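You operate a simulated robot arm through the tools that you are given. There is no shell and no other tool. Be economical: measure what you need, move in short steps, check, and stop when the job is done.

You are at the controls of a simulated robot arm. One attempt, no reset.

JOB
Shake the rose sieve at the speed printed on it, then set it on the blue tray.
Fine: clamp it for the run and swing the clamp aside after. Where these are worked on the way, their far stop is far enough and under half their travel is too little: shaker clamp.

The check looks at the end state, three seconds after you hand in, the way a careful person would. Anything else that was tipped, shoved, dropped, spilled or broken makes it a failure.

ROBOT AND FRAMES
A 7-joint arm with a two-finger parallel gripper, fixed in place. Base frame: the origin is at the foot of the arm, x ahead of it, y to its left, z up; the work surface is at about z = 0. Lengths are in mm, angles in rad, forces in N, time in s.
With the tool pointing down near the work surface it reaches from about 240 to 620 mm from the base axis. Its first joint turns from -1.152 to 1.152 rad. Payload 2.6 kg.
Tool frame: the origin (TCP) lies between the finger pads and is the grasp point; the fingertips stand 30 mm ahead of it; z points along the fingers, y is the line along which they close. Largest opening 94 mm; finger width 28, thickness 10; the body of the gripper, 50 by 96 mm, starts 55 mm behind the TCP.
Orientation is that of the tool frame in the base frame, as a unit quaternion [w, x, y, z]. With the fingers straight down and closing along the base's y, the tool's x points along the base's -x, its y along +y and its z along -z.

CONTROLS
- The arm moves only by the tool drive_tool. Its argument "deltas" is a list of rows, each a list of 6 numbers: the shift along the tool's x, y, z in units of 250 mm (1.0 is 250 mm), then the turn, a rotation vector about the tool's x, y, z in units of 180 degrees (1.0 is 180 degrees). In form: [[x, y, z, ax, ay, az], ...]. A call has 1 to 8 rows; each row is the pose to reach, as a shift and turn from the pose commanded when the call began, along the tool's axes at that moment. "grip" is the finger opening in mm, from 0 to 94, set as the call begins (left out, the last holds). A call with a number of a shift or a turn outside -1 to 1 is refused whole. A row lasts 0.2 s, in which the tool goes at most 50 mm and 0.15 rad; a call with a longer step from one row to the next is refused whole, and so is a gripper value outside its range. Where a pose cannot be reached the arm comes as near as it can. A force on the tool above 40 N (or 10 N above the force at the start of the call, whichever is more), or a blocked arm, ends the call early, and 0.2 s more pass. The fingers move at their own pace (about 72 mm/s each) and stop on an object; they squeeze with about 43 N. The grip force told is the motor's: it shows also when the fingers shut on nothing. Time passes only in rows, and 0.2 s behind the last, so rows that repeat a pose let the fingers close. The reply holds the time, the measured pose of the TCP, the force on the tool along the base axes, the opening and the grip force, in the units named above and with some noise, with the torque about the TCP (base axes, N m) and any sound that the robot's microphone picked up.
- Cameras (640 x 400 px; columns grow to the right, rows downward): "scene" is fixed at [30.8, 426.4, 570.3]; the picture's right is [-0.82, -0.57, 0.00], its down [-0.30, 0.43, -0.85] and it looks along [0.49, -0.70, -0.52] (base axes); focal length 298 px, centre (320, 200). "wrist" rides on the gripper at [76, 14, -103] in the tool frame; the picture's right is [-0.18, 0.98, 0.00], its down [-0.75, -0.14, -0.64] and it looks along [-0.63, -0.12, 0.77] (tool axes); focal length 243 px, centre (320, 200). There is no depth. A picture from a camera that has moved, and an enlarged one, comes with that camera's place and axes in the base frame and with its lens.
- grab_frame(camera): a new picture of that camera. No time passes.
- enlarge(camera, box): a new picture of the part [left, top, right, bottom] of that camera's present view, enlarged. No time passes.
- close_job(): hands the job in; it is judged then, once.

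Go step by step. Nothing tells you positions but the pictures and the camera data: compare them with the known pose of the tool, close in by small moves and look again before you grip or let go. The budget is 120 turns and 64 pictures, counting those below and the enlarged ones. Unless the task says otherwise, let go and move clear before handing in, and close with one line.

The tools are called after "Call:" as name(argument=value, ...) on one line, values as JSON. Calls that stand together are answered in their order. drive_tool: Moves the arm, as the interface text tells. Its arguments: {"type":"object","properties":{"deltas":{"type":"array","items":{"type":"array","items":{"type":"number"}}},"grip":{"type":"number"}},"required":["deltas"]} The other tools are called the same way: grab_frame (camera) takes a picture; enlarge (camera, box) takes an enlarged picture of a part of a camera's view; close_job () hands the job in.

At the start:

```text
time: 0.0
ee_pos: [338.8, -129.0, 414.2]
tcp_rot: [0.0, 0.0, 1.0, 0.0]
ft_force: [0.3, -0.6, 0.6]
moment: [-0.01, 0.0, -0.01]
opening: 93.9
grasp_force: 0.0
```

scene: 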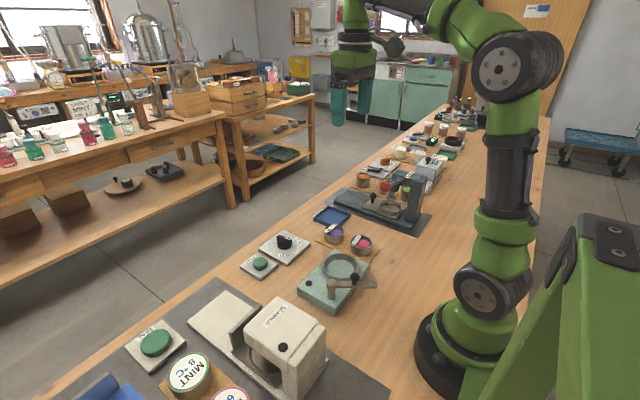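
wrist: 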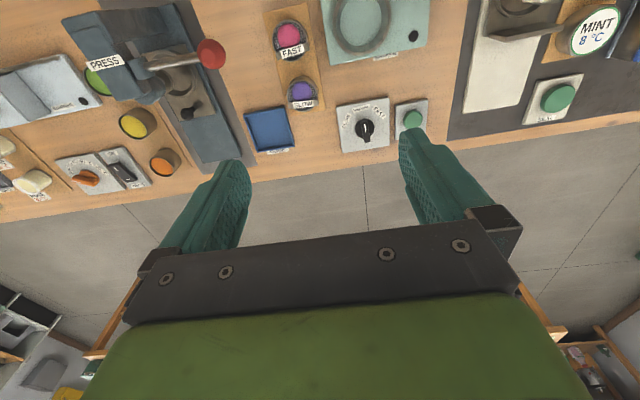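

I see a bench with a shaker (pale green block with ring and clamp), a dial, a green button, two cups (pink labelled FAST, violet labelled SLOW) and a blue tray. I'll look closer at these.

Call:
enlarge(camera="scene", box=[220, 190, 400, 310])

Call:
enlarge(camera="wrist", box=[230, 0, 450, 160])

```text
3.33 times, centred on (310, 250) of scene
camera zoom: at [30.8, 426.4, 570.3], right [-0.82, -0.57, 0.0], down [-0.3, 0.43, -0.85], along [0.49, -0.7, -0.52], focal length 992 px, centre (353, 33)
```

zoom: 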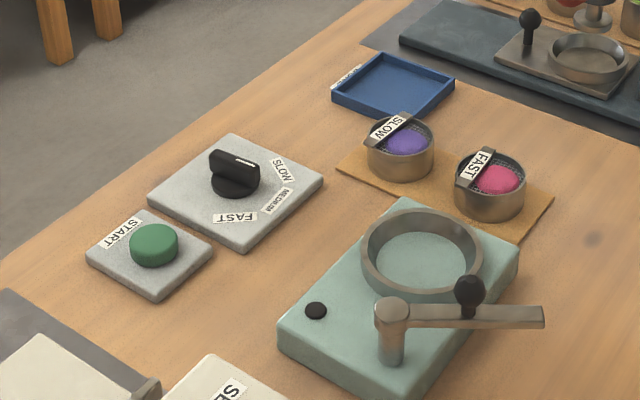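

```text
2.50 times, centred on (340, 80) of wrist
camera zoom: at [261.9, -113.7, 517.1], right [0.19, 0.98, 0.0], down [0.75, -0.14, 0.64], along [0.63, -0.12, -0.77], focal length 606 px, centre (270, 500)
```

zoom: 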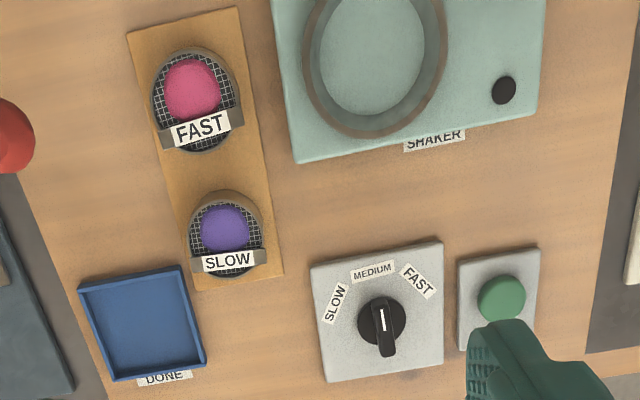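

The rose sieve says FAST; dial needs FAST, clamp currently swung off. I move nearer the arm to see shaker and clamp from above.

Call:
drive_tool(deltas=[[0.12, 0.09, 0.04, 0, 0, 0], [0.24, 0.18, 0.08, 0, 0, 0], [0.36, 0.28, 0.12, 0, 0, 0]])

Call:
grab_frame(camera="wrist")

```text
time: 0.8
ee_pos: [246.0, -58.1, 385.6]
tcp_rot: [0.001, 0.0, 1.0, 0.001]
ft_force: [0.3, -0.2, 0.8]
moment: [0.01, -0.01, 0.01]
opening: 94.4
grasp_force: 0.1
```

```text
59 pictures are left
camera wrist: at [170.6, -42.9, 488.7], right [0.19, 0.98, 0.0], down [0.75, -0.14, 0.64], along [0.63, -0.12, -0.77], focal length 243 px, centre (320, 200)
```

wrist: 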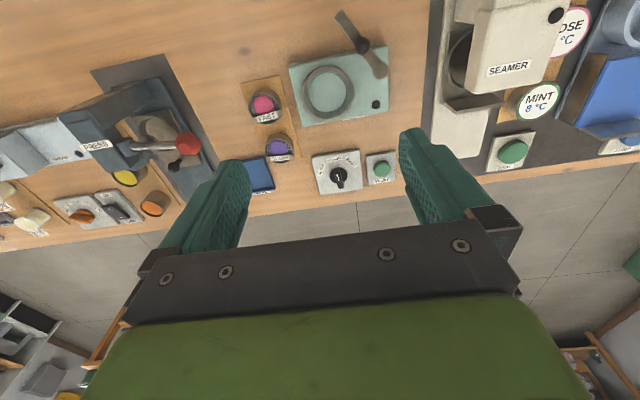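

Call:
enlarge(camera="wrist", box=[240, 0, 420, 112])

Call:
enlarge(camera="wrist", box=[240, 110, 400, 210])

```text
3.56 times, centred on (330, 56) of wrist
camera zoom: at [170.6, -42.9, 488.7], right [0.19, 0.98, 0.0], down [0.75, -0.14, 0.64], along [0.63, -0.12, -0.77], focal length 863 px, centre (284, 712)
```

zoom: 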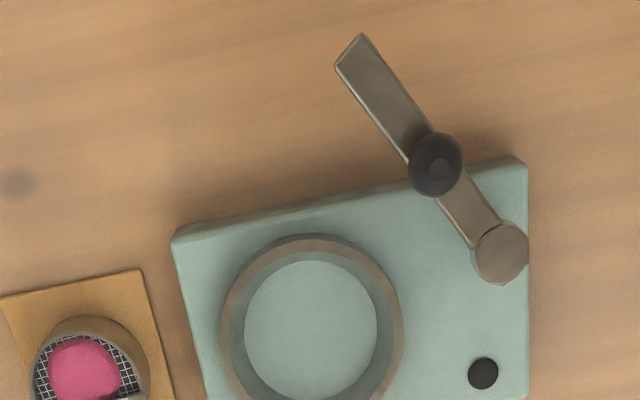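

```text
4.00 times, centred on (320, 160) of wrist
camera zoom: at [170.6, -42.9, 488.7], right [0.19, 0.98, 0.0], down [0.75, -0.14, 0.64], along [0.63, -0.12, -0.77], focal length 970 px, centre (320, 360)
```

zoom: 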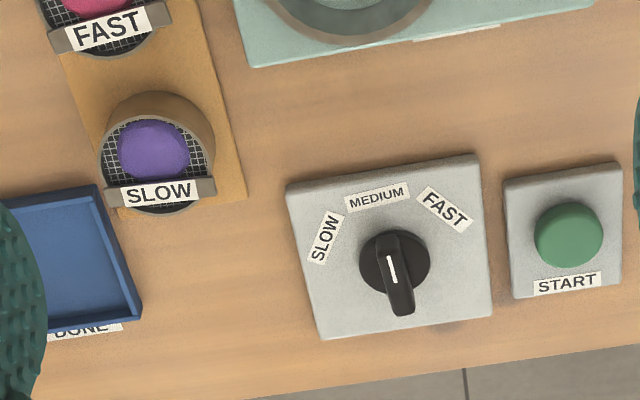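

Dial reads MEDIUM and must go to FAST (about 53° clockwise). Next I look closely at the rose sieve and ring to get heights.

Call:
drive_tool(deltas=[[-0.067, -0.092, 0.132, 0, 0, 0], [-0.134, -0.184, 0.264, 0, 0, 0], [-0.201, -0.276, 0.396, 0, 0, 0], [-0.268, -0.368, 0.528, 0, 0, 0], [-0.336, -0.46, 0.66, 0, 0, 0]])

Call:
grab_frame(camera="wrist")

Call:
enlarge(camera="scene", box=[290, 215, 390, 315])

```text
time: 2.0
ee_pos: [330.5, -173.5, 220.6]
tcp_rot: [0.001, 0.0, 1.0, 0.0]
ft_force: [-0.6, 0.5, 0.0]
moment: [-0.01, -0.01, -0.04]
opening: 94.1
grasp_force: 0.1
```

```text
56 pictures are left
camera wrist: at [254.6, -158.0, 322.8], right [0.19, 0.98, 0.0], down [0.75, -0.14, 0.64], along [0.63, -0.12, -0.77], focal length 243 px, centre (320, 200)
```

wrist: 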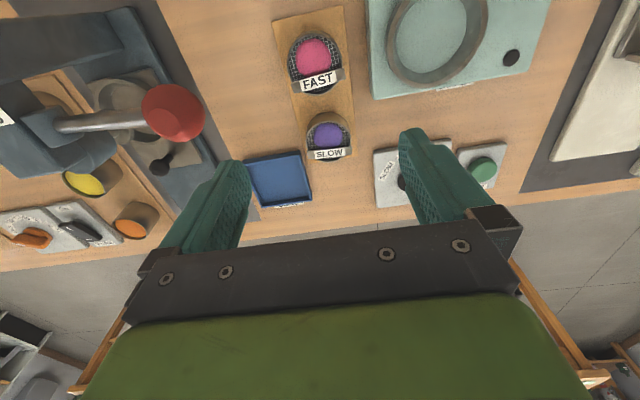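

```text
4.00 times, centred on (340, 265) of scene
camera zoom: at [30.8, 426.4, 570.3], right [-0.82, -0.57, 0.0], down [-0.3, 0.43, -0.85], along [0.49, -0.7, -0.52], focal length 1190 px, centre (240, -60)
```

zoom: 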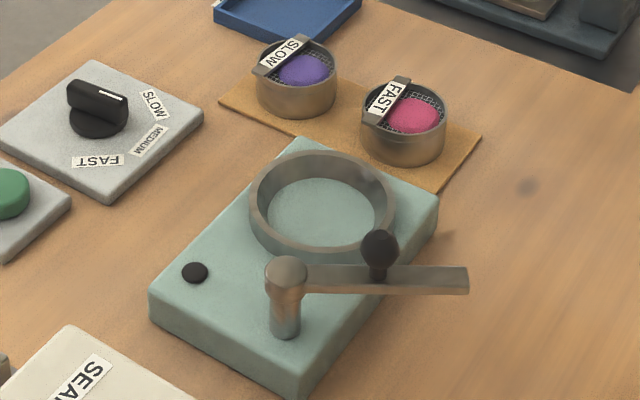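

I enlarge the close view of the sieve and the ring for exact positions.

Call:
enlarge(camera="wrist", box=[265, 0, 375, 100])

Call:
enlarge(camera="wrist", box=[360, 0, 560, 110])

```text
4.00 times, centred on (320, 50) of wrist
camera zoom: at [254.6, -158.0, 322.8], right [0.19, 0.98, 0.0], down [0.75, -0.14, 0.64], along [0.63, -0.12, -0.77], focal length 970 px, centre (320, 800)
```

zoom: 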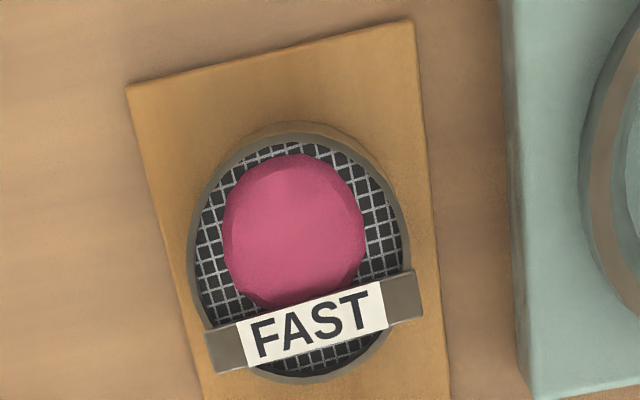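

```text
3.20 times, centred on (460, 55) of wrist
camera zoom: at [254.6, -158.0, 322.8], right [0.19, 0.98, 0.0], down [0.75, -0.14, 0.64], along [0.63, -0.12, -0.77], focal length 776 px, centre (-128, 664)
```

zoom: 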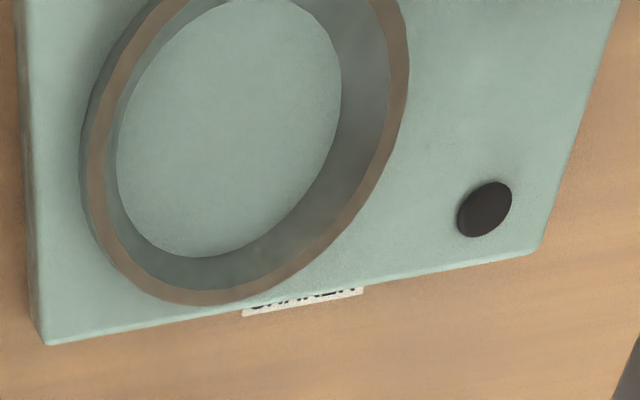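

Sieve centre is about (311,-175), rim z≈30; ring centre (304,-55), rim z≈45. I go above the sieve, slightly off to the arm side to stay clear of the label strip.

Call:
drive_tool(deltas=[[0.036, -0.003, 0.16, 0, 0, -0.009], [0.072, -0.006, 0.32, 0, 0, -0.018], [0.106, -0.008, 0.48, 0, 0, -0.027]], grip=80)

Call:
enlarge(camera="scene", box=[300, 180, 400, 280])

Call:
grab_frame(camera="wrist")

```text
time: 2.8
ee_pos: [305.0, -175.6, 101.4]
tcp_rot: [0.001, -0.042, 0.999, 0.0]
ft_force: [0.4, 0.3, -0.3]
moment: [0.0, -0.01, -0.02]
opening: 80.0
grasp_force: 0.0
```

```text
4.00 times, centred on (350, 230) of scene
camera zoom: at [30.8, 426.4, 570.3], right [-0.82, -0.57, 0.0], down [-0.3, 0.43, -0.85], along [0.49, -0.7, -0.52], focal length 1190 px, centre (200, 80)
```

zoom: 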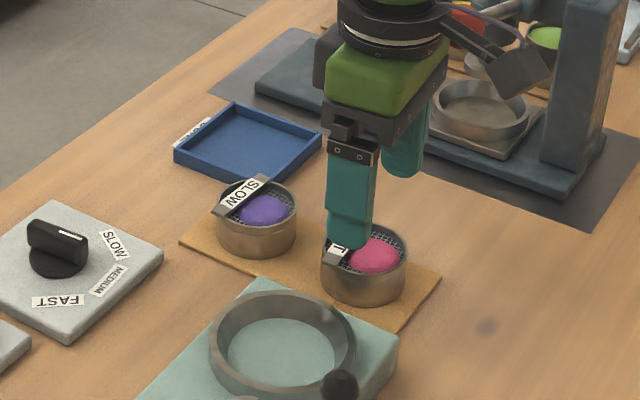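

```text
51 pictures are left
camera wrist: at [228.5, -166.0, 203.4], right [0.1, 0.99, 0.0], down [0.76, -0.08, 0.64], along [0.64, -0.07, -0.76], focal length 243 px, centre (320, 200)
```

wrist: 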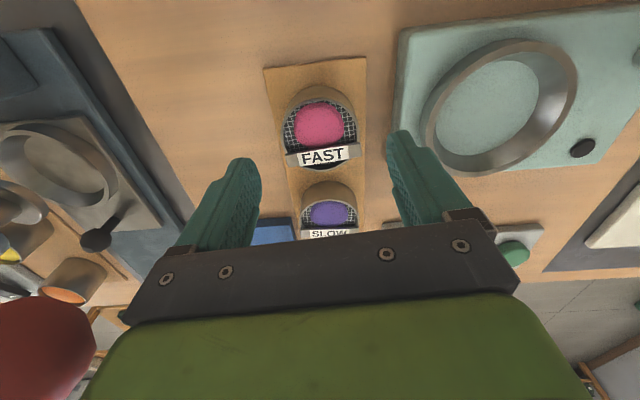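

The gripper is straddling the sieve. I lower so the tips sit ~8 mm below the rim and look.

Call:
drive_tool(deltas=[[0, 0, 0.1, 0, 0, 0], [0, 0, 0.192, 0, 0, 0]])

Call:
enlarge(camera="scene", box=[310, 200, 390, 280])

Call:
enlarge(camera="wrist", box=[200, 60, 440, 220])

```text
time: 3.4
ee_pos: [305.6, -174.8, 52.9]
tcp_rot: [0.001, -0.041, 0.999, 0.001]
ft_force: [0.4, -0.2, 0.0]
moment: [-0.02, 0.0, -0.03]
opening: 80.0
grasp_force: 0.1
```

```text
5.00 times, centred on (350, 240) of scene
camera zoom: at [30.8, 426.4, 570.3], right [-0.82, -0.57, 0.0], down [-0.3, 0.43, -0.85], along [0.49, -0.7, -0.52], focal length 1488 px, centre (170, 0)
```

zoom: 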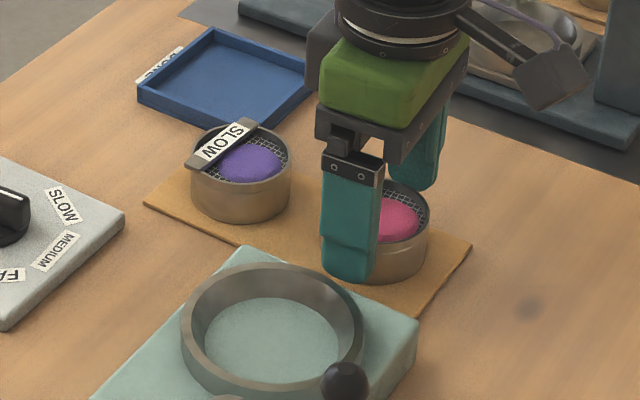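

```text
2.50 times, centred on (320, 140) of wrist
camera zoom: at [229.4, -165.8, 153.8], right [0.1, 0.99, 0.0], down [0.76, -0.08, 0.64], along [0.64, -0.07, -0.77], focal length 606 px, centre (320, 350)
```

zoom: 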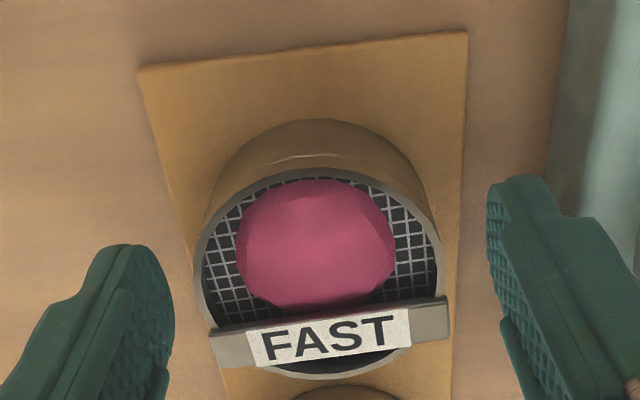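

Sieve rim is z≈32, tips 9 mm below. I shift 4 mm toward the arm to clear the strip, then close.

Call:
drive_tool(deltas=[[0.015, 0, 0, 0, 0, 0]])

Call:
drive_tool(deltas=[[0, 0, 0, 0, 0, 0], [0, 0, 0, 0, 0, 0]], grip=50)

Call:
enlarge(camera="wrist", box=[200, 60, 440, 220])

```text
time: 3.8
ee_pos: [301.9, -174.8, 50.5]
tcp_rot: [0.001, -0.041, 0.999, 0.001]
ft_force: [-0.1, 0.0, 0.3]
moment: [0.01, 0.0, 0.0]
opening: 80.0
grasp_force: 0.1
```

```text
time: 4.4
ee_pos: [301.7, -175.1, 51.6]
tcp_rot: [0.001, -0.041, 0.999, 0.0]
ft_force: [-0.5, 0.4, 0.1]
moment: [-0.02, 0.04, 0.02]
opening: 58.6
grasp_force: 42.9
```

```text
2.50 times, centred on (320, 140) of wrist
camera zoom: at [225.2, -166.2, 153.9], right [0.1, 0.99, 0.0], down [0.76, -0.08, 0.64], along [0.64, -0.06, -0.77], focal length 606 px, centre (320, 350)
```

zoom: 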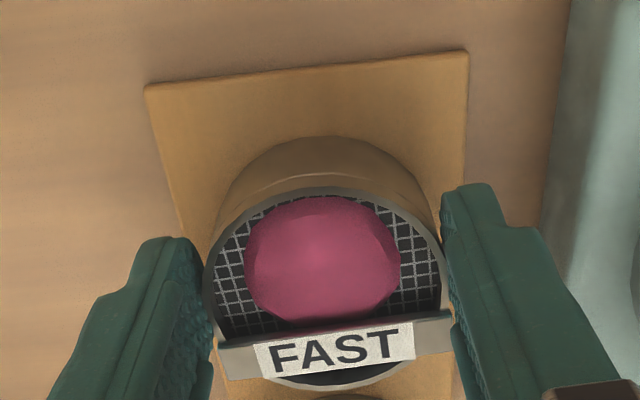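

Gripped on the rim at 58.6 mm. Lift gently 70 mm and look.

Call:
drive_tool(deltas=[[0, 0, -0.04, 0, 0, 0], [0, 0, -0.1, 0, 0, 0], [0, 0, -0.17, 0, 0, 0], [0, 0, -0.24, 0, 0, 0], [0, 0, -0.28, 0, 0, 0]])

Call:
enlarge(camera="scene", box=[290, 170, 410, 290])

```text
time: 5.6
ee_pos: [300.0, -176.4, 124.1]
tcp_rot: [0.001, -0.042, 0.999, 0.0]
ft_force: [0.4, -0.1, -1.3]
moment: [-0.06, 0.01, -0.01]
opening: 58.6
grasp_force: 43.0
```

```text
3.33 times, centred on (350, 230) of scene
camera zoom: at [30.8, 426.4, 570.3], right [-0.82, -0.57, 0.0], down [-0.3, 0.43, -0.85], along [0.49, -0.7, -0.52], focal length 992 px, centre (220, 100)
```

zoom: 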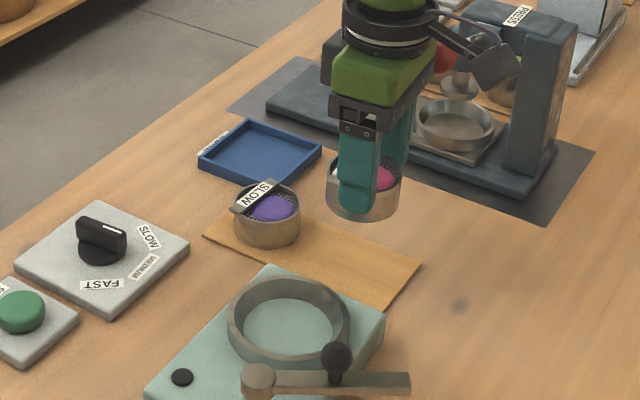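

The sieve hangs level. I carry it across to above the ring.

Call:
drive_tool(deltas=[[-0.002, 0.06, 0, 0, 0, 0], [-0.005, 0.16, 0, 0, 0, 0], [-0.008, 0.27, 0, 0, 0, 0], [-0.011, 0.38, 0, 0, 0, 0], [-0.013, 0.45, 0, 0, 0, 0], [-0.013, 0.483, 0, 0, 0, 0], [-0.013, 0.483, 0, 0, 0, 0]])

Call:
enlarge(camera="scene", box=[280, 190, 400, 310])

Call:
enlarge(camera="wrist", box=[180, 40, 460, 220])

```text
time: 7.2
ee_pos: [295.1, -56.0, 120.7]
tcp_rot: [0.0, -0.041, 0.999, 0.0]
ft_force: [0.8, -0.2, -1.1]
moment: [-0.01, -0.02, -0.02]
opening: 58.5
grasp_force: 42.7
```

```text
3.33 times, centred on (340, 250) of scene
camera zoom: at [30.8, 426.4, 570.3], right [-0.82, -0.57, 0.0], down [-0.3, 0.43, -0.85], along [0.49, -0.7, -0.52], focal length 992 px, centre (253, 33)
```

zoom: 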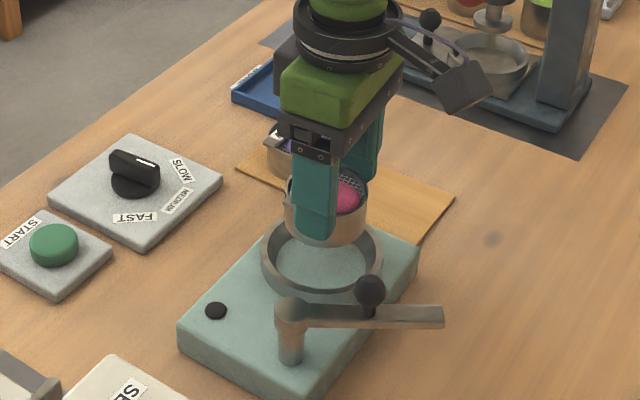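

```text
2.22 times, centred on (320, 130) of wrist
camera zoom: at [218.2, -46.7, 223.2], right [0.1, 0.99, 0.0], down [0.76, -0.08, 0.64], along [0.64, -0.07, -0.77], focal length 539 px, centre (320, 356)
```

zoom: 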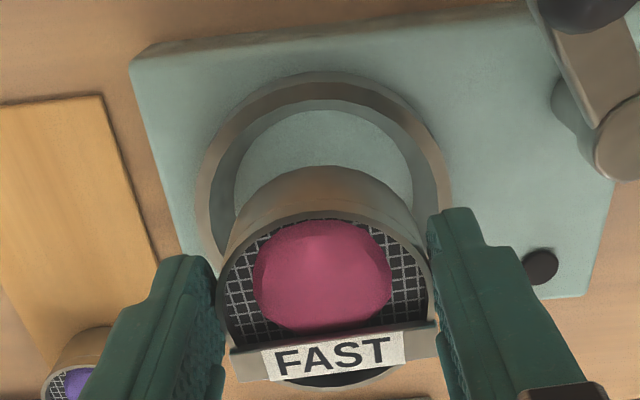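

Aligned over the ring within a couple of mm. I lower to just above the ring floor.

Call:
drive_tool(deltas=[[0, 0, 0.05, 0, 0, 0], [0, 0, 0.11, 0, 0, 0], [0, 0, 0.15, 0, 0, 0], [0, 0, 0.164, 0, 0, 0]])

Call:
enlarge(camera="scene", box=[300, 220, 380, 300])

Call:
enlarge(camera="wrist", box=[180, 40, 460, 220])

```text
time: 8.2
ee_pos: [295.1, -54.7, 79.4]
tcp_rot: [0.001, -0.041, 0.999, 0.0]
ft_force: [0.1, -0.3, -1.2]
moment: [-0.01, 0.01, -0.02]
opening: 58.3
grasp_force: 42.8
```

```text
5.00 times, centred on (340, 260) of scene
camera zoom: at [30.8, 426.4, 570.3], right [-0.82, -0.57, 0.0], down [-0.3, 0.43, -0.85], along [0.49, -0.7, -0.52], focal length 1488 px, centre (220, -100)
```

zoom: 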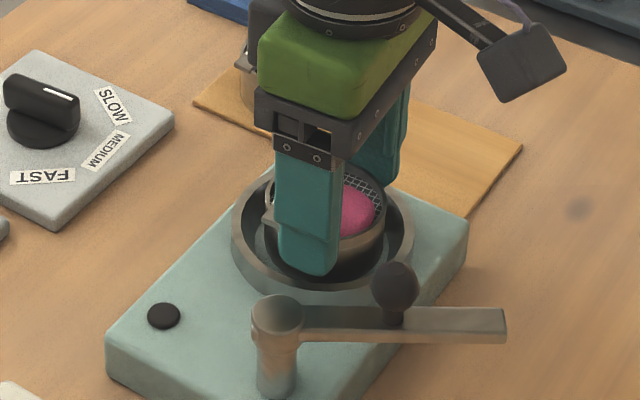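

```text
2.22 times, centred on (320, 130) of wrist
camera zoom: at [218.6, -46.4, 182.4], right [0.1, 0.99, 0.0], down [0.76, -0.08, 0.64], along [0.64, -0.07, -0.77], focal length 539 px, centre (320, 356)
```

zoom: 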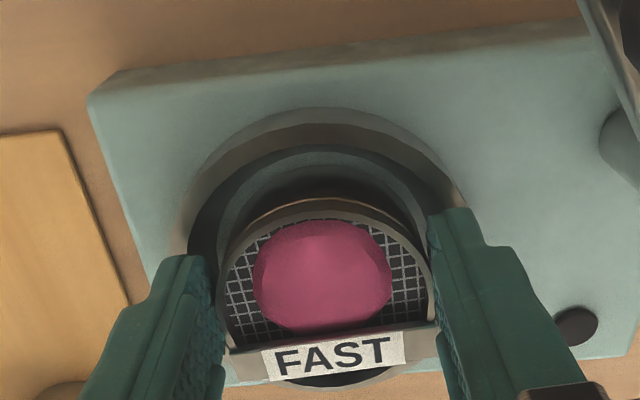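

Nearly seated. I go down a millimetre or so at a time, watching force.

Call:
drive_tool(deltas=[[0, 0, 0.005, 0, 0, 0], [0, 0, 0.01, 0, 0, 0]])

Call:
drive_tool(deltas=[[0, 0, 0.004, 0, 0, 0], [0, 0, 0.004, 0, 0, 0]])

```text
time: 8.8
ee_pos: [293.6, -55.0, 77.3]
tcp_rot: [0.001, -0.041, 0.999, 0.0]
ft_force: [-0.4, -0.5, -0.5]
moment: [0.0, 0.03, -0.04]
opening: 58.2
grasp_force: 43.0
```

```text
time: 9.4
ee_pos: [295.5, -53.7, 77.9]
tcp_rot: [0.001, -0.041, 0.999, 0.001]
ft_force: [-8.9, 6.4, 27.0]
moment: [0.09, 0.35, -0.03]
opening: 58.4
grasp_force: 43.1
```

Seated (27 N). Ease up slightly and open a little.

Call:
drive_tool(deltas=[[0, 0, -0.003, 0, 0, 0], [0, 0, -0.003, 0, 0, 0]])

Call:
drive_tool(deltas=[[0, 0, 0, 0, 0, 0], [0, 0, 0, 0, 0, 0]], grip=78)

Call:
enlarge(camera="wrist", box=[180, 40, 460, 220])

```text
time: 10.0
ee_pos: [294.8, -57.3, 78.1]
tcp_rot: [0.002, -0.042, 0.999, 0.0]
ft_force: [1.9, 1.9, 4.1]
moment: [0.09, -0.08, -0.02]
opening: 58.6
grasp_force: 42.5
```

```text
time: 10.6
ee_pos: [295.2, -55.4, 77.9]
tcp_rot: [0.001, -0.041, 0.999, 0.001]
ft_force: [-0.7, 0.3, 0.3]
moment: [0.0, -0.02, -0.01]
opening: 78.0
grasp_force: 0.0
```

```text
2.22 times, centred on (320, 130) of wrist
camera zoom: at [218.2, -47.0, 179.9], right [0.1, 0.99, 0.0], down [0.76, -0.08, 0.64], along [0.64, -0.07, -0.77], focal length 539 px, centre (320, 356)
```

zoom: 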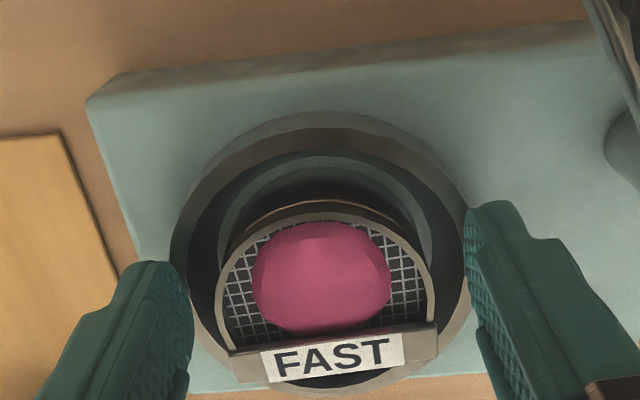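

Sieve sits in the ring. Raise clear and look at the clamp.

Call:
drive_tool(deltas=[[0, 0, -0.1, 0, 0, 0], [0, 0, -0.28, 0, 0, 0], [0.0, 0, -0.46, 0, 0, 0], [0.0, 0, -0.62, 0, 0, 0]])

Call:
grab_frame(camera="wrist")

Call:
enlarge(camera="scene", box=[290, 220, 390, 320])

```text
time: 11.6
ee_pos: [295.2, -53.8, 232.7]
tcp_rot: [0.0, -0.042, 0.999, 0.0]
ft_force: [0.1, 0.0, -0.2]
moment: [0.01, -0.03, 0.04]
opening: 77.8
grasp_force: 0.1
```

```text
41 pictures are left
camera wrist: at [217.8, -46.4, 336.4], right [0.1, 0.99, 0.0], down [0.76, -0.08, 0.64], along [0.64, -0.06, -0.77], focal length 243 px, centre (320, 200)
```

wrist: 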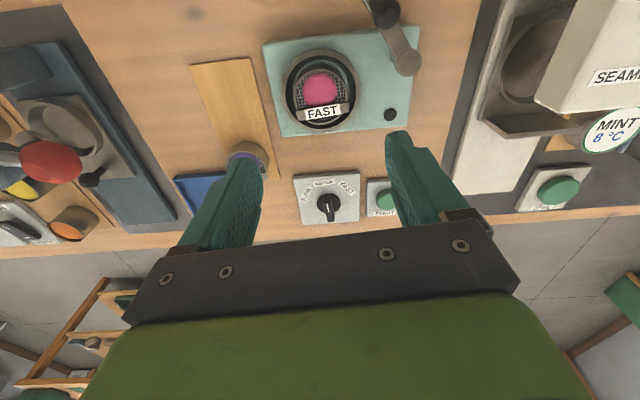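

```text
4.00 times, centred on (340, 270) of scene
camera zoom: at [30.8, 426.4, 570.3], right [-0.82, -0.57, 0.0], down [-0.3, 0.43, -0.85], along [0.49, -0.7, -0.52], focal length 1190 px, centre (240, -80)
```

zoom: 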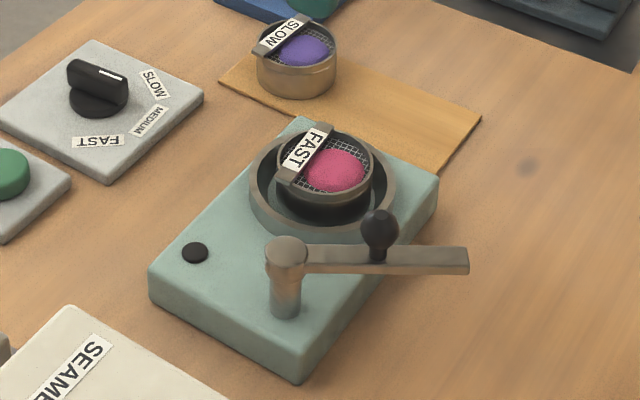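

Clamp pivot ≈(273,32), knob ≈(233,4), z≈94; its arm must swing ~75° counter-clockwise over the ring. I move above the knob with the fingers turned along its path.

Call:
drive_tool(deltas=[[0.056, 0.063, 0.08, 0, 0, -0.041], [0.112, 0.126, 0.16, 0, 0, -0.082], [0.169, 0.189, 0.245, 0, 0, -0.123], [0.225, 0.252, 0.331, 0, 0, -0.164]], grip=40)

Call:
grab_frame(camera="wrist")

Call:
enlarge(camera="scene", box=[290, 200, 410, 320])

```text
time: 12.6
ee_pos: [233.3, 4.5, 151.0]
tcp_rot: [0.002, -0.295, 0.955, -0.001]
ft_force: [-0.1, 0.4, 0.7]
moment: [-0.01, 0.0, 0.01]
opening: 39.9
grasp_force: 0.1
```

```text
39 pictures are left
camera wrist: at [163.2, -26.4, 253.0], right [-0.4, 0.92, 0.0], down [0.7, 0.31, 0.64], along [0.59, 0.26, -0.76], focal length 243 px, centre (320, 200)
```

wrist: 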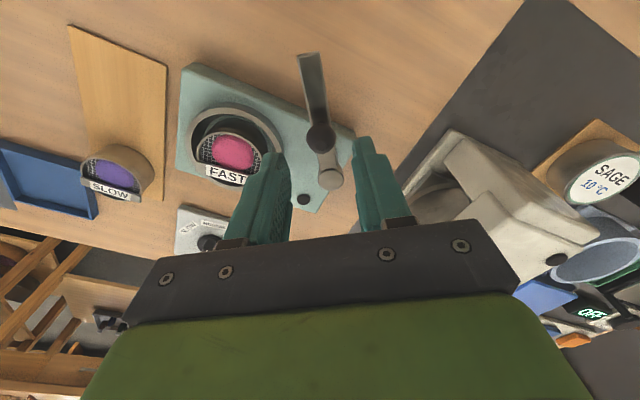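

```text
3.33 times, centred on (350, 260) of scene
camera zoom: at [30.8, 426.4, 570.3], right [-0.82, -0.57, 0.0], down [-0.3, 0.43, -0.85], along [0.49, -0.7, -0.52], focal length 992 px, centre (220, 0)
```

zoom: 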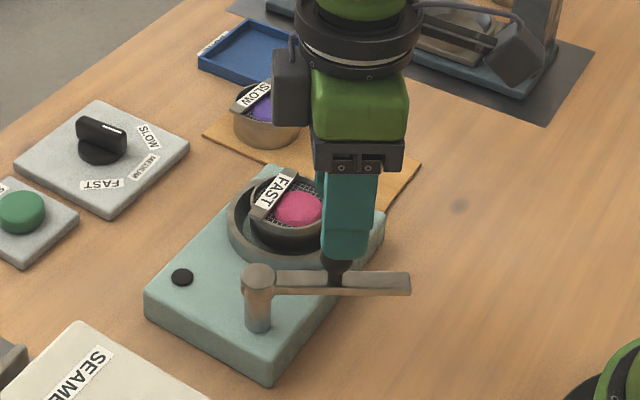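

Knob is right beneath the grasp point. I lower around it.

Call:
drive_tool(deltas=[[0, 0, 0.05, 0, 0, 0], [0, 0, 0.1, 0, 0, 0], [0, 0, 0.144, 0, 0, 0]])

Call:
drive_tool(deltas=[[0, 0, 0, 0, 0, 0]], grip=25)

Call:
enlarge(camera="wrist", box=[220, 60, 420, 220])

Call:
enlarge(camera="scene", box=[310, 230, 390, 310])

```text
time: 13.4
ee_pos: [234.8, 3.1, 113.4]
tcp_rot: [0.001, -0.295, 0.956, 0.0]
ft_force: [1.1, 0.0, 0.4]
moment: [-0.01, 0.04, 0.02]
opening: 39.8
grasp_force: 0.1
```

```text
time: 13.8
ee_pos: [233.0, 2.5, 113.5]
tcp_rot: [0.001, -0.295, 0.956, 0.0]
ft_force: [0.0, 0.1, 0.7]
moment: [0.01, 0.0, -0.02]
opening: 24.9
grasp_force: 0.1
```

```text
2.50 times, centred on (320, 140) of wrist
camera zoom: at [163.9, -27.3, 216.0], right [-0.4, 0.92, 0.0], down [0.7, 0.31, 0.64], along [0.59, 0.26, -0.77], focal length 606 px, centre (320, 350)
```

zoom: 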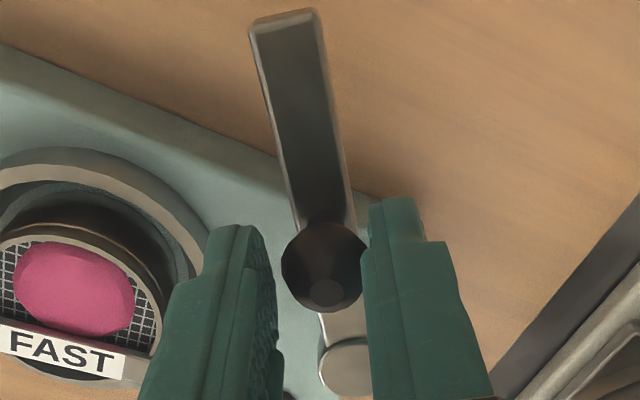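

```text
5.00 times, centred on (350, 270) of scene
camera zoom: at [30.8, 426.4, 570.3], right [-0.82, -0.57, 0.0], down [-0.3, 0.43, -0.85], along [0.49, -0.7, -0.52], focal length 1488 px, centre (170, -150)
```

zoom: 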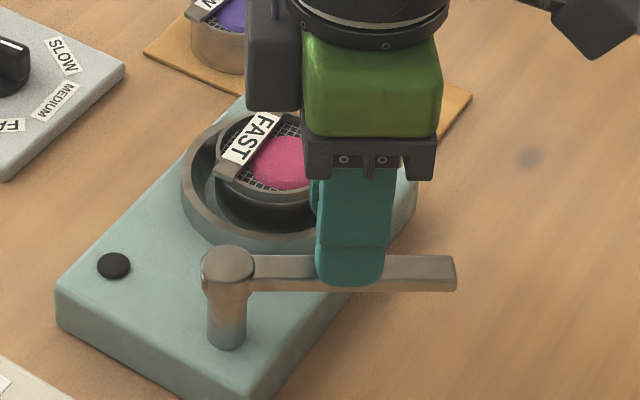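

The knob is caged. I swing it along its arc, about 40° first.

Call:
drive_tool(deltas=[[-0.0019, -0.0271, 0, 0, 0, -0.0444], [-0.0075, -0.0537, 0, 0, 0, -0.0889], [-0.0168, -0.0792, 0, 0, 0, -0.1333], [-0.0296, -0.1032, 0, 0, 0, -0.1778], [-0.0456, -0.1252, 0, 0, 0, -0.2222]])

Call:
enlarge(camera="scene", box=[300, 220, 400, 320])

Call:
enlarge(camera="wrist", box=[220, 60, 420, 220])

```text
time: 15.0
ee_pos: [261.5, -16.0, 114.3]
tcp_rot: [0.001, -0.605, 0.796, 0.0]
ft_force: [0.3, -0.2, 0.2]
moment: [-0.02, 0.0, 0.01]
opening: 25.0
grasp_force: 0.2
```

```text
4.00 times, centred on (350, 270) of scene
camera zoom: at [30.8, 426.4, 570.3], right [-0.82, -0.57, 0.0], down [-0.3, 0.43, -0.85], along [0.49, -0.7, -0.52], focal length 1190 px, centre (200, -80)
```

zoom: 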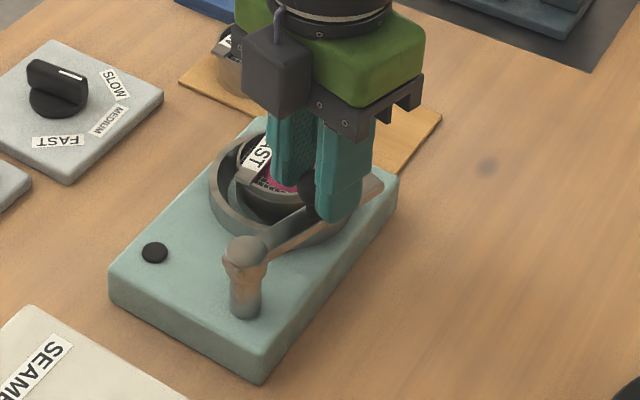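

```text
2.50 times, centred on (320, 140) of wrist
camera zoom: at [227.3, -85.2, 216.6], right [-0.9, 0.44, 0.0], down [0.34, 0.69, 0.64], along [0.29, 0.58, -0.77], focal length 606 px, centre (320, 350)
```

zoom: 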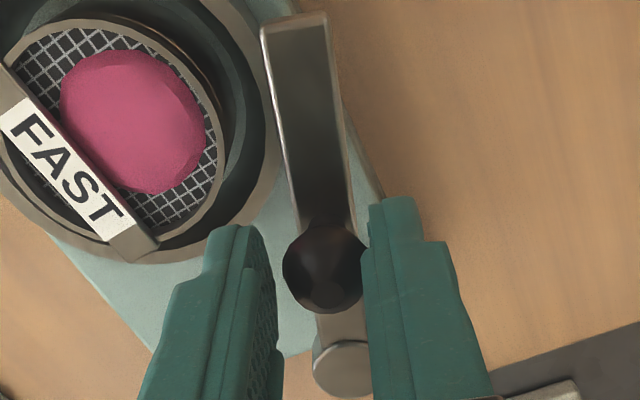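

The clamp swings freely. Continue another 32° toward the ring centre.

Call:
drive_tool(deltas=[[-0.0019, -0.0271, 0, 0, 0, -0.0444], [-0.0075, -0.0537, 0, 0, 0, -0.0889], [-0.0168, -0.0792, 0, 0, 0, -0.1333], [-0.0296, -0.1032, 0, 0, 0, -0.1778]])

Call:
enlarge(camera="wrist", box=[180, 20, 420, 220])

```text
time: 16.0
ee_pos: [287.6, -17.0, 114.1]
tcp_rot: [-0.001, 0.801, -0.599, 0.001]
ft_force: [0.4, -0.4, 1.1]
moment: [0.0, 0.02, -0.04]
opening: 25.4
grasp_force: 0.3
```

```text
2.00 times, centred on (300, 120) of wrist
camera zoom: at [296.9, -92.6, 216.9], right [-0.99, -0.1, 0.0], down [-0.08, 0.76, 0.64], along [-0.06, 0.64, -0.77], focal length 485 px, centre (360, 360)
```

zoom: 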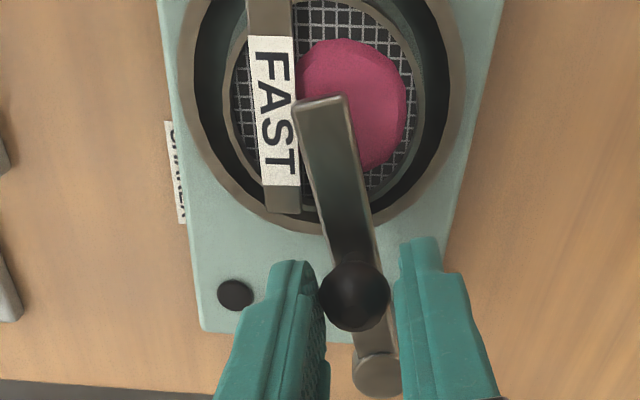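

The arm lies over the sieve. I push on gently to find its stop.

Call:
drive_tool(deltas=[[-0.0005, -0.0136, 0, 0, 0, -0.0222], [-0.0019, -0.0271, 0, 0, 0, -0.0444], [-0.0042, -0.0405, 0, 0, 0, -0.0667], [-0.0075, -0.0537, 0, 0, 0, -0.0889]])

Call:
enlarge(camera="wrist", box=[180, 20, 420, 220])

```text
time: 17.0
ee_pos: [297.7, -11.2, 113.3]
tcp_rot: [0.001, 0.875, -0.484, -0.003]
ft_force: [-19.3, -3.9, -1.2]
moment: [-0.07, 0.4, -0.1]
opening: 36.1
grasp_force: 9.7
```

```text
2.00 times, centred on (300, 120) of wrist
camera zoom: at [327.7, -82.7, 215.1], right [-0.93, -0.37, 0.01], down [-0.28, 0.71, 0.64], along [-0.24, 0.6, -0.76], focal length 485 px, centre (360, 360)
```

zoom: 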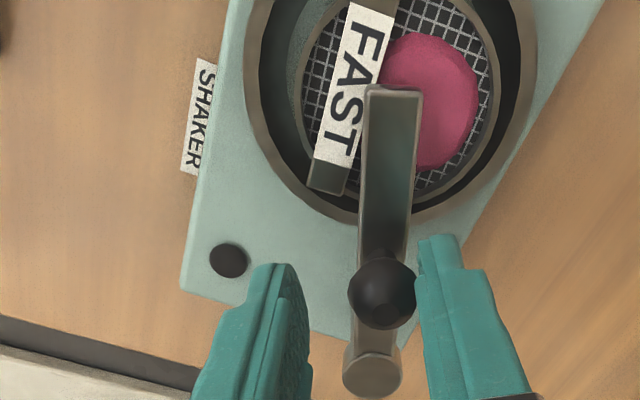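

The clamp is at its far stop over the sieve. Back off, open and rise clear.

Call:
drive_tool(deltas=[[0, 0.014, 0, 0, 0, 0], [0, 0.014, 0, 0, 0, 0]], grip=50)

Call:
drive_tool(deltas=[[0, 0, -0.08, 0, 0, 0], [0, 0, -0.2, 0, 0, 0], [0, 0, -0.34, 0, 0, 0]])

Call:
enlarge(camera="scene", box=[240, 210, 400, 310])

```text
time: 17.6
ee_pos: [297.7, -13.0, 113.9]
tcp_rot: [-0.001, 0.876, -0.482, 0.002]
ft_force: [0.3, 1.6, -0.5]
moment: [-0.01, -0.02, 0.0]
opening: 49.9
grasp_force: 0.0
```

```text
time: 18.4
ee_pos: [298.6, -13.3, 200.3]
tcp_rot: [0.0, 0.876, -0.483, 0.0]
ft_force: [-1.0, 0.3, 0.4]
moment: [0.02, 0.01, -0.02]
opening: 50.1
grasp_force: 0.0
```

```text
4.00 times, centred on (320, 260) of scene
camera zoom: at [30.8, 426.4, 570.3], right [-0.82, -0.57, 0.0], down [-0.3, 0.43, -0.85], along [0.49, -0.7, -0.52], focal length 1190 px, centre (320, -40)
```

zoom: 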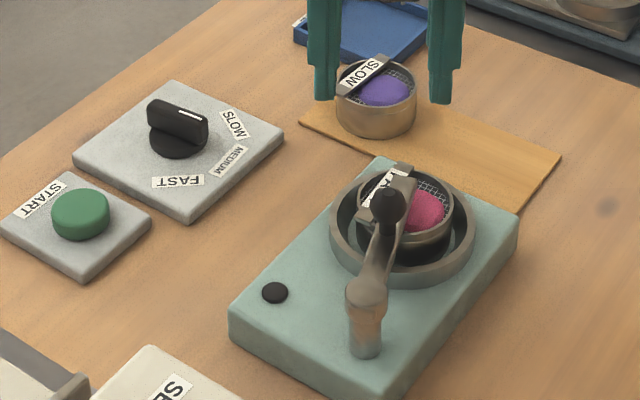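

Sieve is clamped. Now to the dial: move above it, turning the tool back so the fingers straddle the pointer bar.

Call:
drive_tool(deltas=[[0.072, -0.07, 0.0, 0, 0, 0.0466], [0.145, -0.139, 0.0, 0, 0, 0.0932], [0.217, -0.209, 0.03, 0, 0, 0.1398], [0.29, -0.279, 0.08, 0, 0, 0.1864], [0.362, -0.348, 0.13, 0, 0, 0.233], [0.434, -0.418, 0.18, 0, 0, 0.2796], [0.507, -0.487, 0.23, 0, 0, 0.3262], [0.579, -0.557, 0.28, 0, 0, 0.373]], grip=50)

Call:
drive_tool(deltas=[[0, 0, 0, 0, 0, 0.0473], [0, 0, 0, 0, 0, 0.0946], [0, 0, 0, 0, 0, 0.142], [0, 0, 0, 0, 0, 0.1893], [0, 0, 0, 0, 0, 0.2367], [0, 0, 0, 0, 0, 0.284]])

Call:
grab_frame(camera="wrist")

Call:
enlarge(camera="scene", box=[230, 190, 330, 290])

```text
time: 20.2
ee_pos: [493.9, -61.8, 128.3]
tcp_rot: [0.001, -0.461, 0.888, -0.001]
ft_force: [-0.2, -0.4, 0.2]
moment: [0.01, 0.01, -0.03]
opening: 50.1
grasp_force: 0.0
```

```text
time: 21.6
ee_pos: [492.2, -60.0, 129.6]
tcp_rot: [0.001, -0.034, 0.999, 0.0]
ft_force: [0.5, 0.6, 0.3]
moment: [0.01, -0.01, 0.02]
opening: 50.2
grasp_force: 0.1
```

```text
30 pictures are left
camera wrist: at [416.2, -50.7, 232.0], right [0.12, 0.99, 0.0], down [0.76, -0.09, 0.64], along [0.64, -0.08, -0.77], focal length 243 px, centre (320, 200)
```

wrist: 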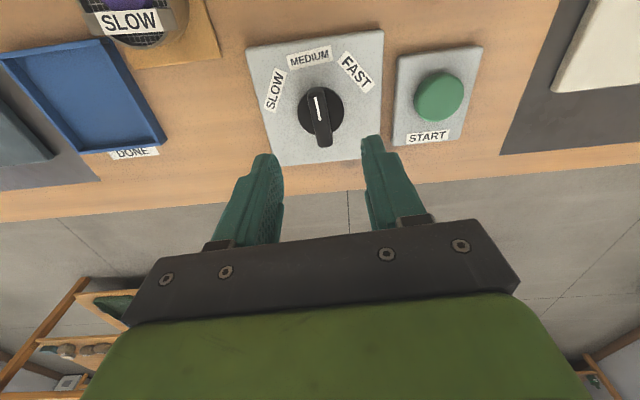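

```text
4.00 times, centred on (280, 240) of scene
camera zoom: at [30.8, 426.4, 570.3], right [-0.82, -0.57, 0.0], down [-0.3, 0.43, -0.85], along [0.49, -0.7, -0.52], focal length 1190 px, centre (480, 40)
```

zoom: 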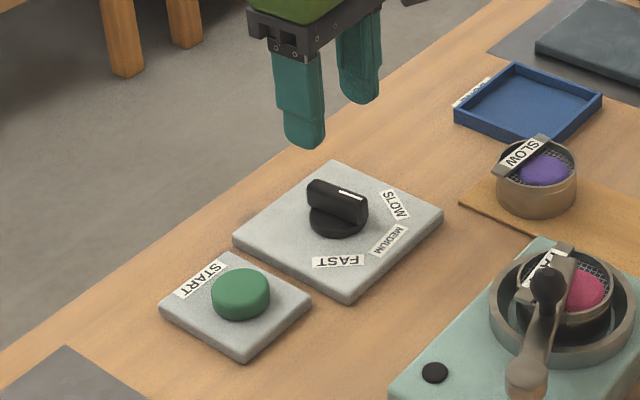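

The dial's centre is under the tool at about (491,-60). I lower around the bar and grip it.

Call:
drive_tool(deltas=[[0, 0, 0.1, 0, 0, 0], [0, 0, 0.2, 0, 0, 0], [0, 0, 0.26, 0, 0, 0], [0, 0, 0.286, 0, 0, 0]])

Call:
enlarge(camera="scene", box=[240, 190, 320, 270])

Call:
enlarge(camera="wrist", box=[220, 60, 420, 220])

```text
time: 22.6
ee_pos: [491.4, -60.8, 57.4]
tcp_rot: [0.001, -0.036, 0.999, 0.0]
ft_force: [0.2, 0.0, 0.6]
moment: [-0.02, 0.03, 0.01]
opening: 49.7
grasp_force: 0.1
```

```text
5.00 times, centred on (280, 230) of scene
camera zoom: at [30.8, 426.4, 570.3], right [-0.82, -0.57, 0.0], down [-0.3, 0.43, -0.85], along [0.49, -0.7, -0.52], focal length 1488 px, centre (520, 50)
```

zoom: 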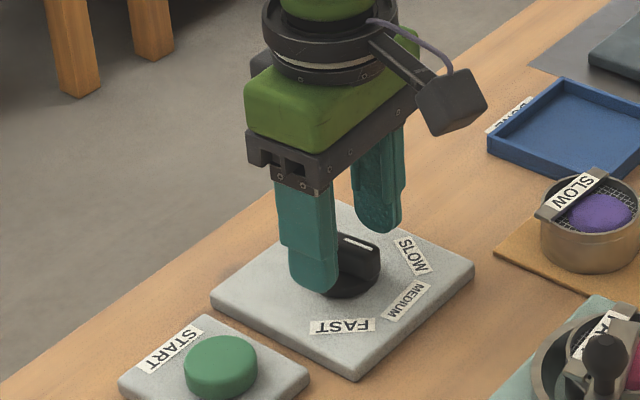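

```text
2.50 times, centred on (320, 140) of wrist
camera zoom: at [415.0, -51.8, 159.9], right [0.12, 0.99, 0.0], down [0.76, -0.09, 0.64], along [0.64, -0.07, -0.77], focal length 606 px, centre (320, 350)
```

zoom: 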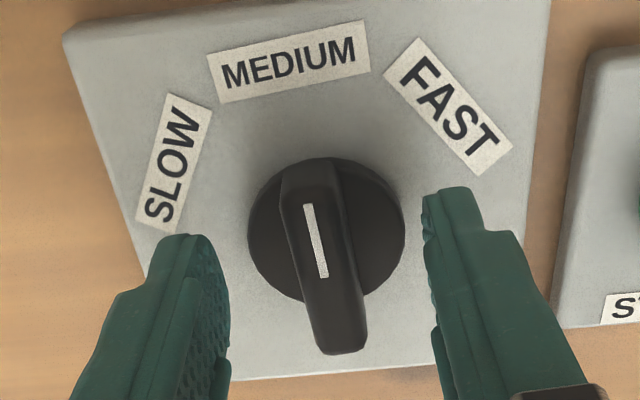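

I close on the bar and check it is held.

Call:
drive_tool(deltas=[[0, 0.004, 0, 0, 0, 0], [0, 0.004, 0, 0, 0, 0], [0, 0.004, 0, 0, 0, 0]], grip=4)

Call:
drive_tool(deltas=[[0, 0, 0, 0, 0, 0.045], [0, 0, 0, 0, 0, 0.09], [0, 0, 0, 0, 0, 0.135], [0, 0, 0, 0, 0, 0.18], [0, 0, 0, 0, 0, 0.225], [0, 0, 0, 0, 0, 0.27], [0, 0, 0, 0, 0, 0.318]])

Call:
enlarge(camera="wrist", box=[220, 60, 420, 220])

```text
time: 23.4
ee_pos: [491.3, -60.3, 57.7]
tcp_rot: [0.0, -0.034, 0.999, 0.0]
ft_force: [1.2, 1.0, -2.2]
moment: [-0.04, -0.08, -0.01]
opening: 13.7
grasp_force: 44.9
```

```text
time: 25.0
ee_pos: [493.9, -57.7, 58.1]
tcp_rot: [0.001, 0.446, 0.895, 0.002]
ft_force: [3.6, 14.1, -6.5]
moment: [-0.25, -0.21, 1.54]
opening: 14.7
grasp_force: 45.4
```

```text
2.50 times, centred on (320, 140) of wrist
camera zoom: at [458.7, 12.2, 160.2], right [0.9, 0.45, 0.0], down [0.34, -0.69, 0.64], along [0.29, -0.57, -0.77], focal length 606 px, centre (320, 350)
```

zoom: 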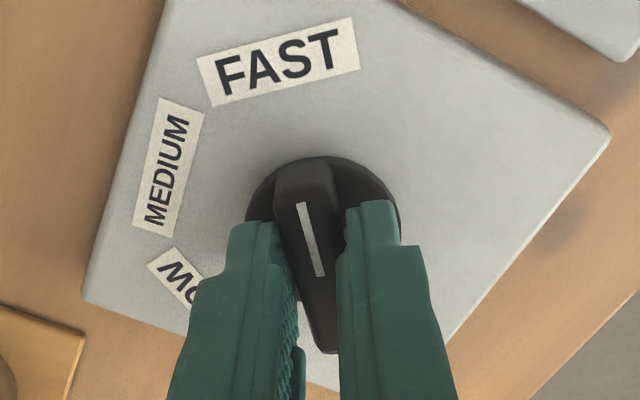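

The pointer is now aimed at FAST. Release and check where it rests.

Call:
drive_tool(deltas=[[0, 0, 0, 0, 0, 0], [0, 0, 0, 0, 0, 0], [0, 0, 0, 0, 0, 0]], grip=45)

Call:
enlarge(camera="wrist", box=[220, 60, 420, 220])

```text
time: 25.8
ee_pos: [491.7, -61.3, 58.9]
tcp_rot: [0.001, 0.448, 0.894, 0.001]
ft_force: [-0.9, -0.1, -0.1]
moment: [0.01, -0.03, -0.01]
opening: 45.1
grasp_force: 0.0
```

```text
2.50 times, centred on (320, 140) of wrist
camera zoom: at [458.5, 10.0, 160.3], right [0.9, 0.44, 0.0], down [0.34, -0.69, 0.64], along [0.28, -0.58, -0.77], focal length 606 px, centre (320, 350)
```

zoom: 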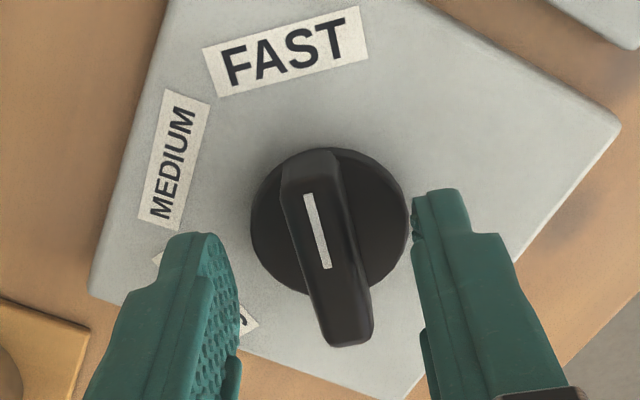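

Dial points to FAST. Now rise, move above the START button (≈492,38) with closed fingers.

Call:
drive_tool(deltas=[[0, 0, -0.1, 0, 0, 0], [0, 0, -0.2, 0, 0, 0], [0.08, 0.06, -0.2, 0, 0, 0], [0.16, 0.12, -0.2, 0, 0, 0], [0.24, 0.18, -0.2, 0, 0, 0], [0.317, 0.238, -0.2, 0, 0, 0]])

Call:
drive_tool(deltas=[[0, 0, 0, 0, 0, 0], [0, 0, 0.06, 0, 0, 0], [0, 0, 0.12, 0, 0, 0]], grip=0)

Call:
enlarge(camera="scene", box=[200, 180, 320, 300])

Call:
enlarge(camera="wrist", box=[200, 60, 440, 220])

```text
time: 27.2
ee_pos: [492.9, 39.3, 108.4]
tcp_rot: [0.0, 0.449, 0.894, 0.001]
ft_force: [0.2, 0.1, 1.0]
moment: [-0.01, 0.01, 0.0]
opening: 45.2
grasp_force: 0.0
```

```text
time: 28.0
ee_pos: [491.9, 39.8, 78.7]
tcp_rot: [0.0, 0.448, 0.894, 0.0]
ft_force: [-0.1, 0.0, -0.2]
moment: [-0.03, -0.01, 0.02]
opening: 0.1
grasp_force: 32.5
```

```text
3.33 times, centred on (260, 240) of scene
camera zoom: at [30.8, 426.4, 570.3], right [-0.82, -0.57, 0.0], down [-0.3, 0.43, -0.85], along [0.49, -0.7, -0.52], focal length 992 px, centre (520, 67)
```

zoom: 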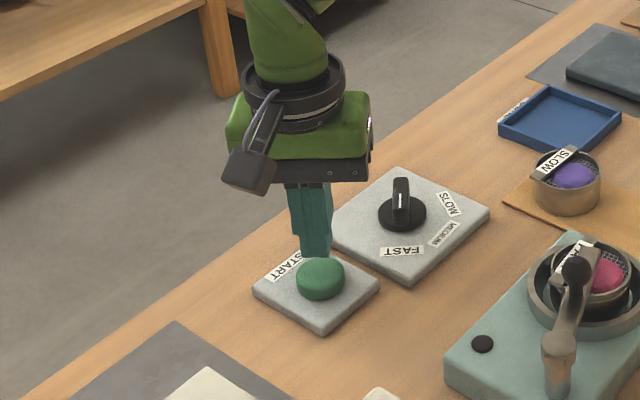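

```text
2.50 times, centred on (320, 140) of wrist
camera zoom: at [458.0, 110.3, 180.5], right [0.9, 0.44, 0.0], down [0.34, -0.69, 0.64], along [0.28, -0.58, -0.77], focal length 606 px, centre (320, 350)
```

zoom: 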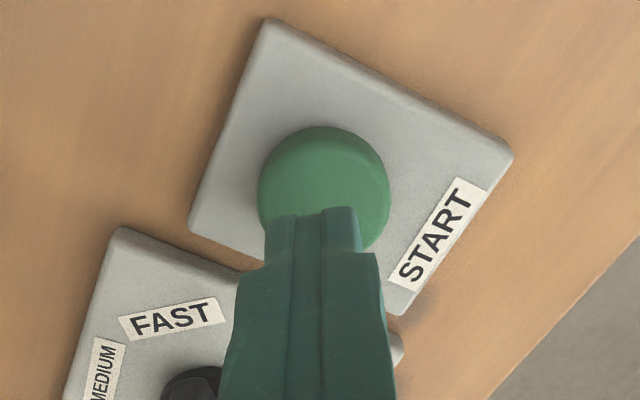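

Over the button; a 3 mm nudge toward its centre, then I press down slowly.

Call:
drive_tool(deltas=[[0.0096, 0.007, 0.04, 0, 0, 0], [0.0096, 0.007, 0.07, 0, 0, 0], [0.0096, 0.007, 0.085, 0, 0, 0], [0.0096, 0.007, 0.095, 0, 0, 0], [0.0096, 0.007, 0.105, 0, 0, 0]])

```text
time: 29.2
ee_pos: [492.9, 42.6, 52.0]
tcp_rot: [0.001, 0.448, 0.894, 0.002]
ft_force: [-1.3, 1.5, 2.0]
moment: [0.02, 0.1, 0.01]
opening: 0.1
grasp_force: 33.1
heard: click
```

A click was heard at tip z≈22. Rise off the button and check whether the shaker runs.

Call:
drive_tool(deltas=[[0, 0, -0.06, 0, 0, 0], [0, 0, -0.16, 0, 0, 0], [0, 0, -0.3, 0, 0, 0]])

Call:
enlarge(camera="scene", box=[220, 190, 400, 310])

```text
time: 30.0
ee_pos: [493.3, 43.9, 127.0]
tcp_rot: [0.001, 0.448, 0.894, 0.0]
ft_force: [-0.2, -0.4, 0.6]
moment: [-0.02, -0.01, 0.0]
opening: 0.0
grasp_force: 32.7
```

```text
3.33 times, centred on (310, 250) of scene
camera zoom: at [30.8, 426.4, 570.3], right [-0.82, -0.57, 0.0], down [-0.3, 0.43, -0.85], along [0.49, -0.7, -0.52], focal length 992 px, centre (353, 33)
```

zoom: 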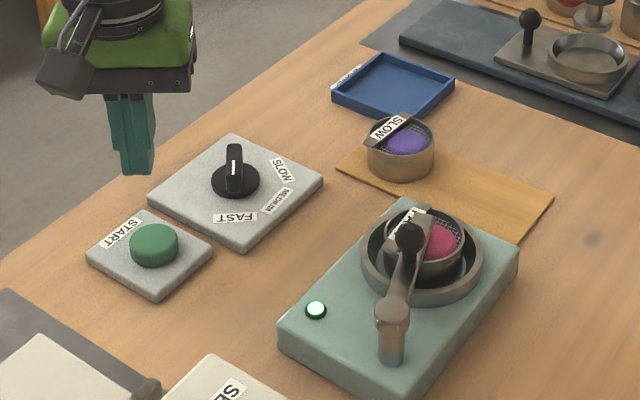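

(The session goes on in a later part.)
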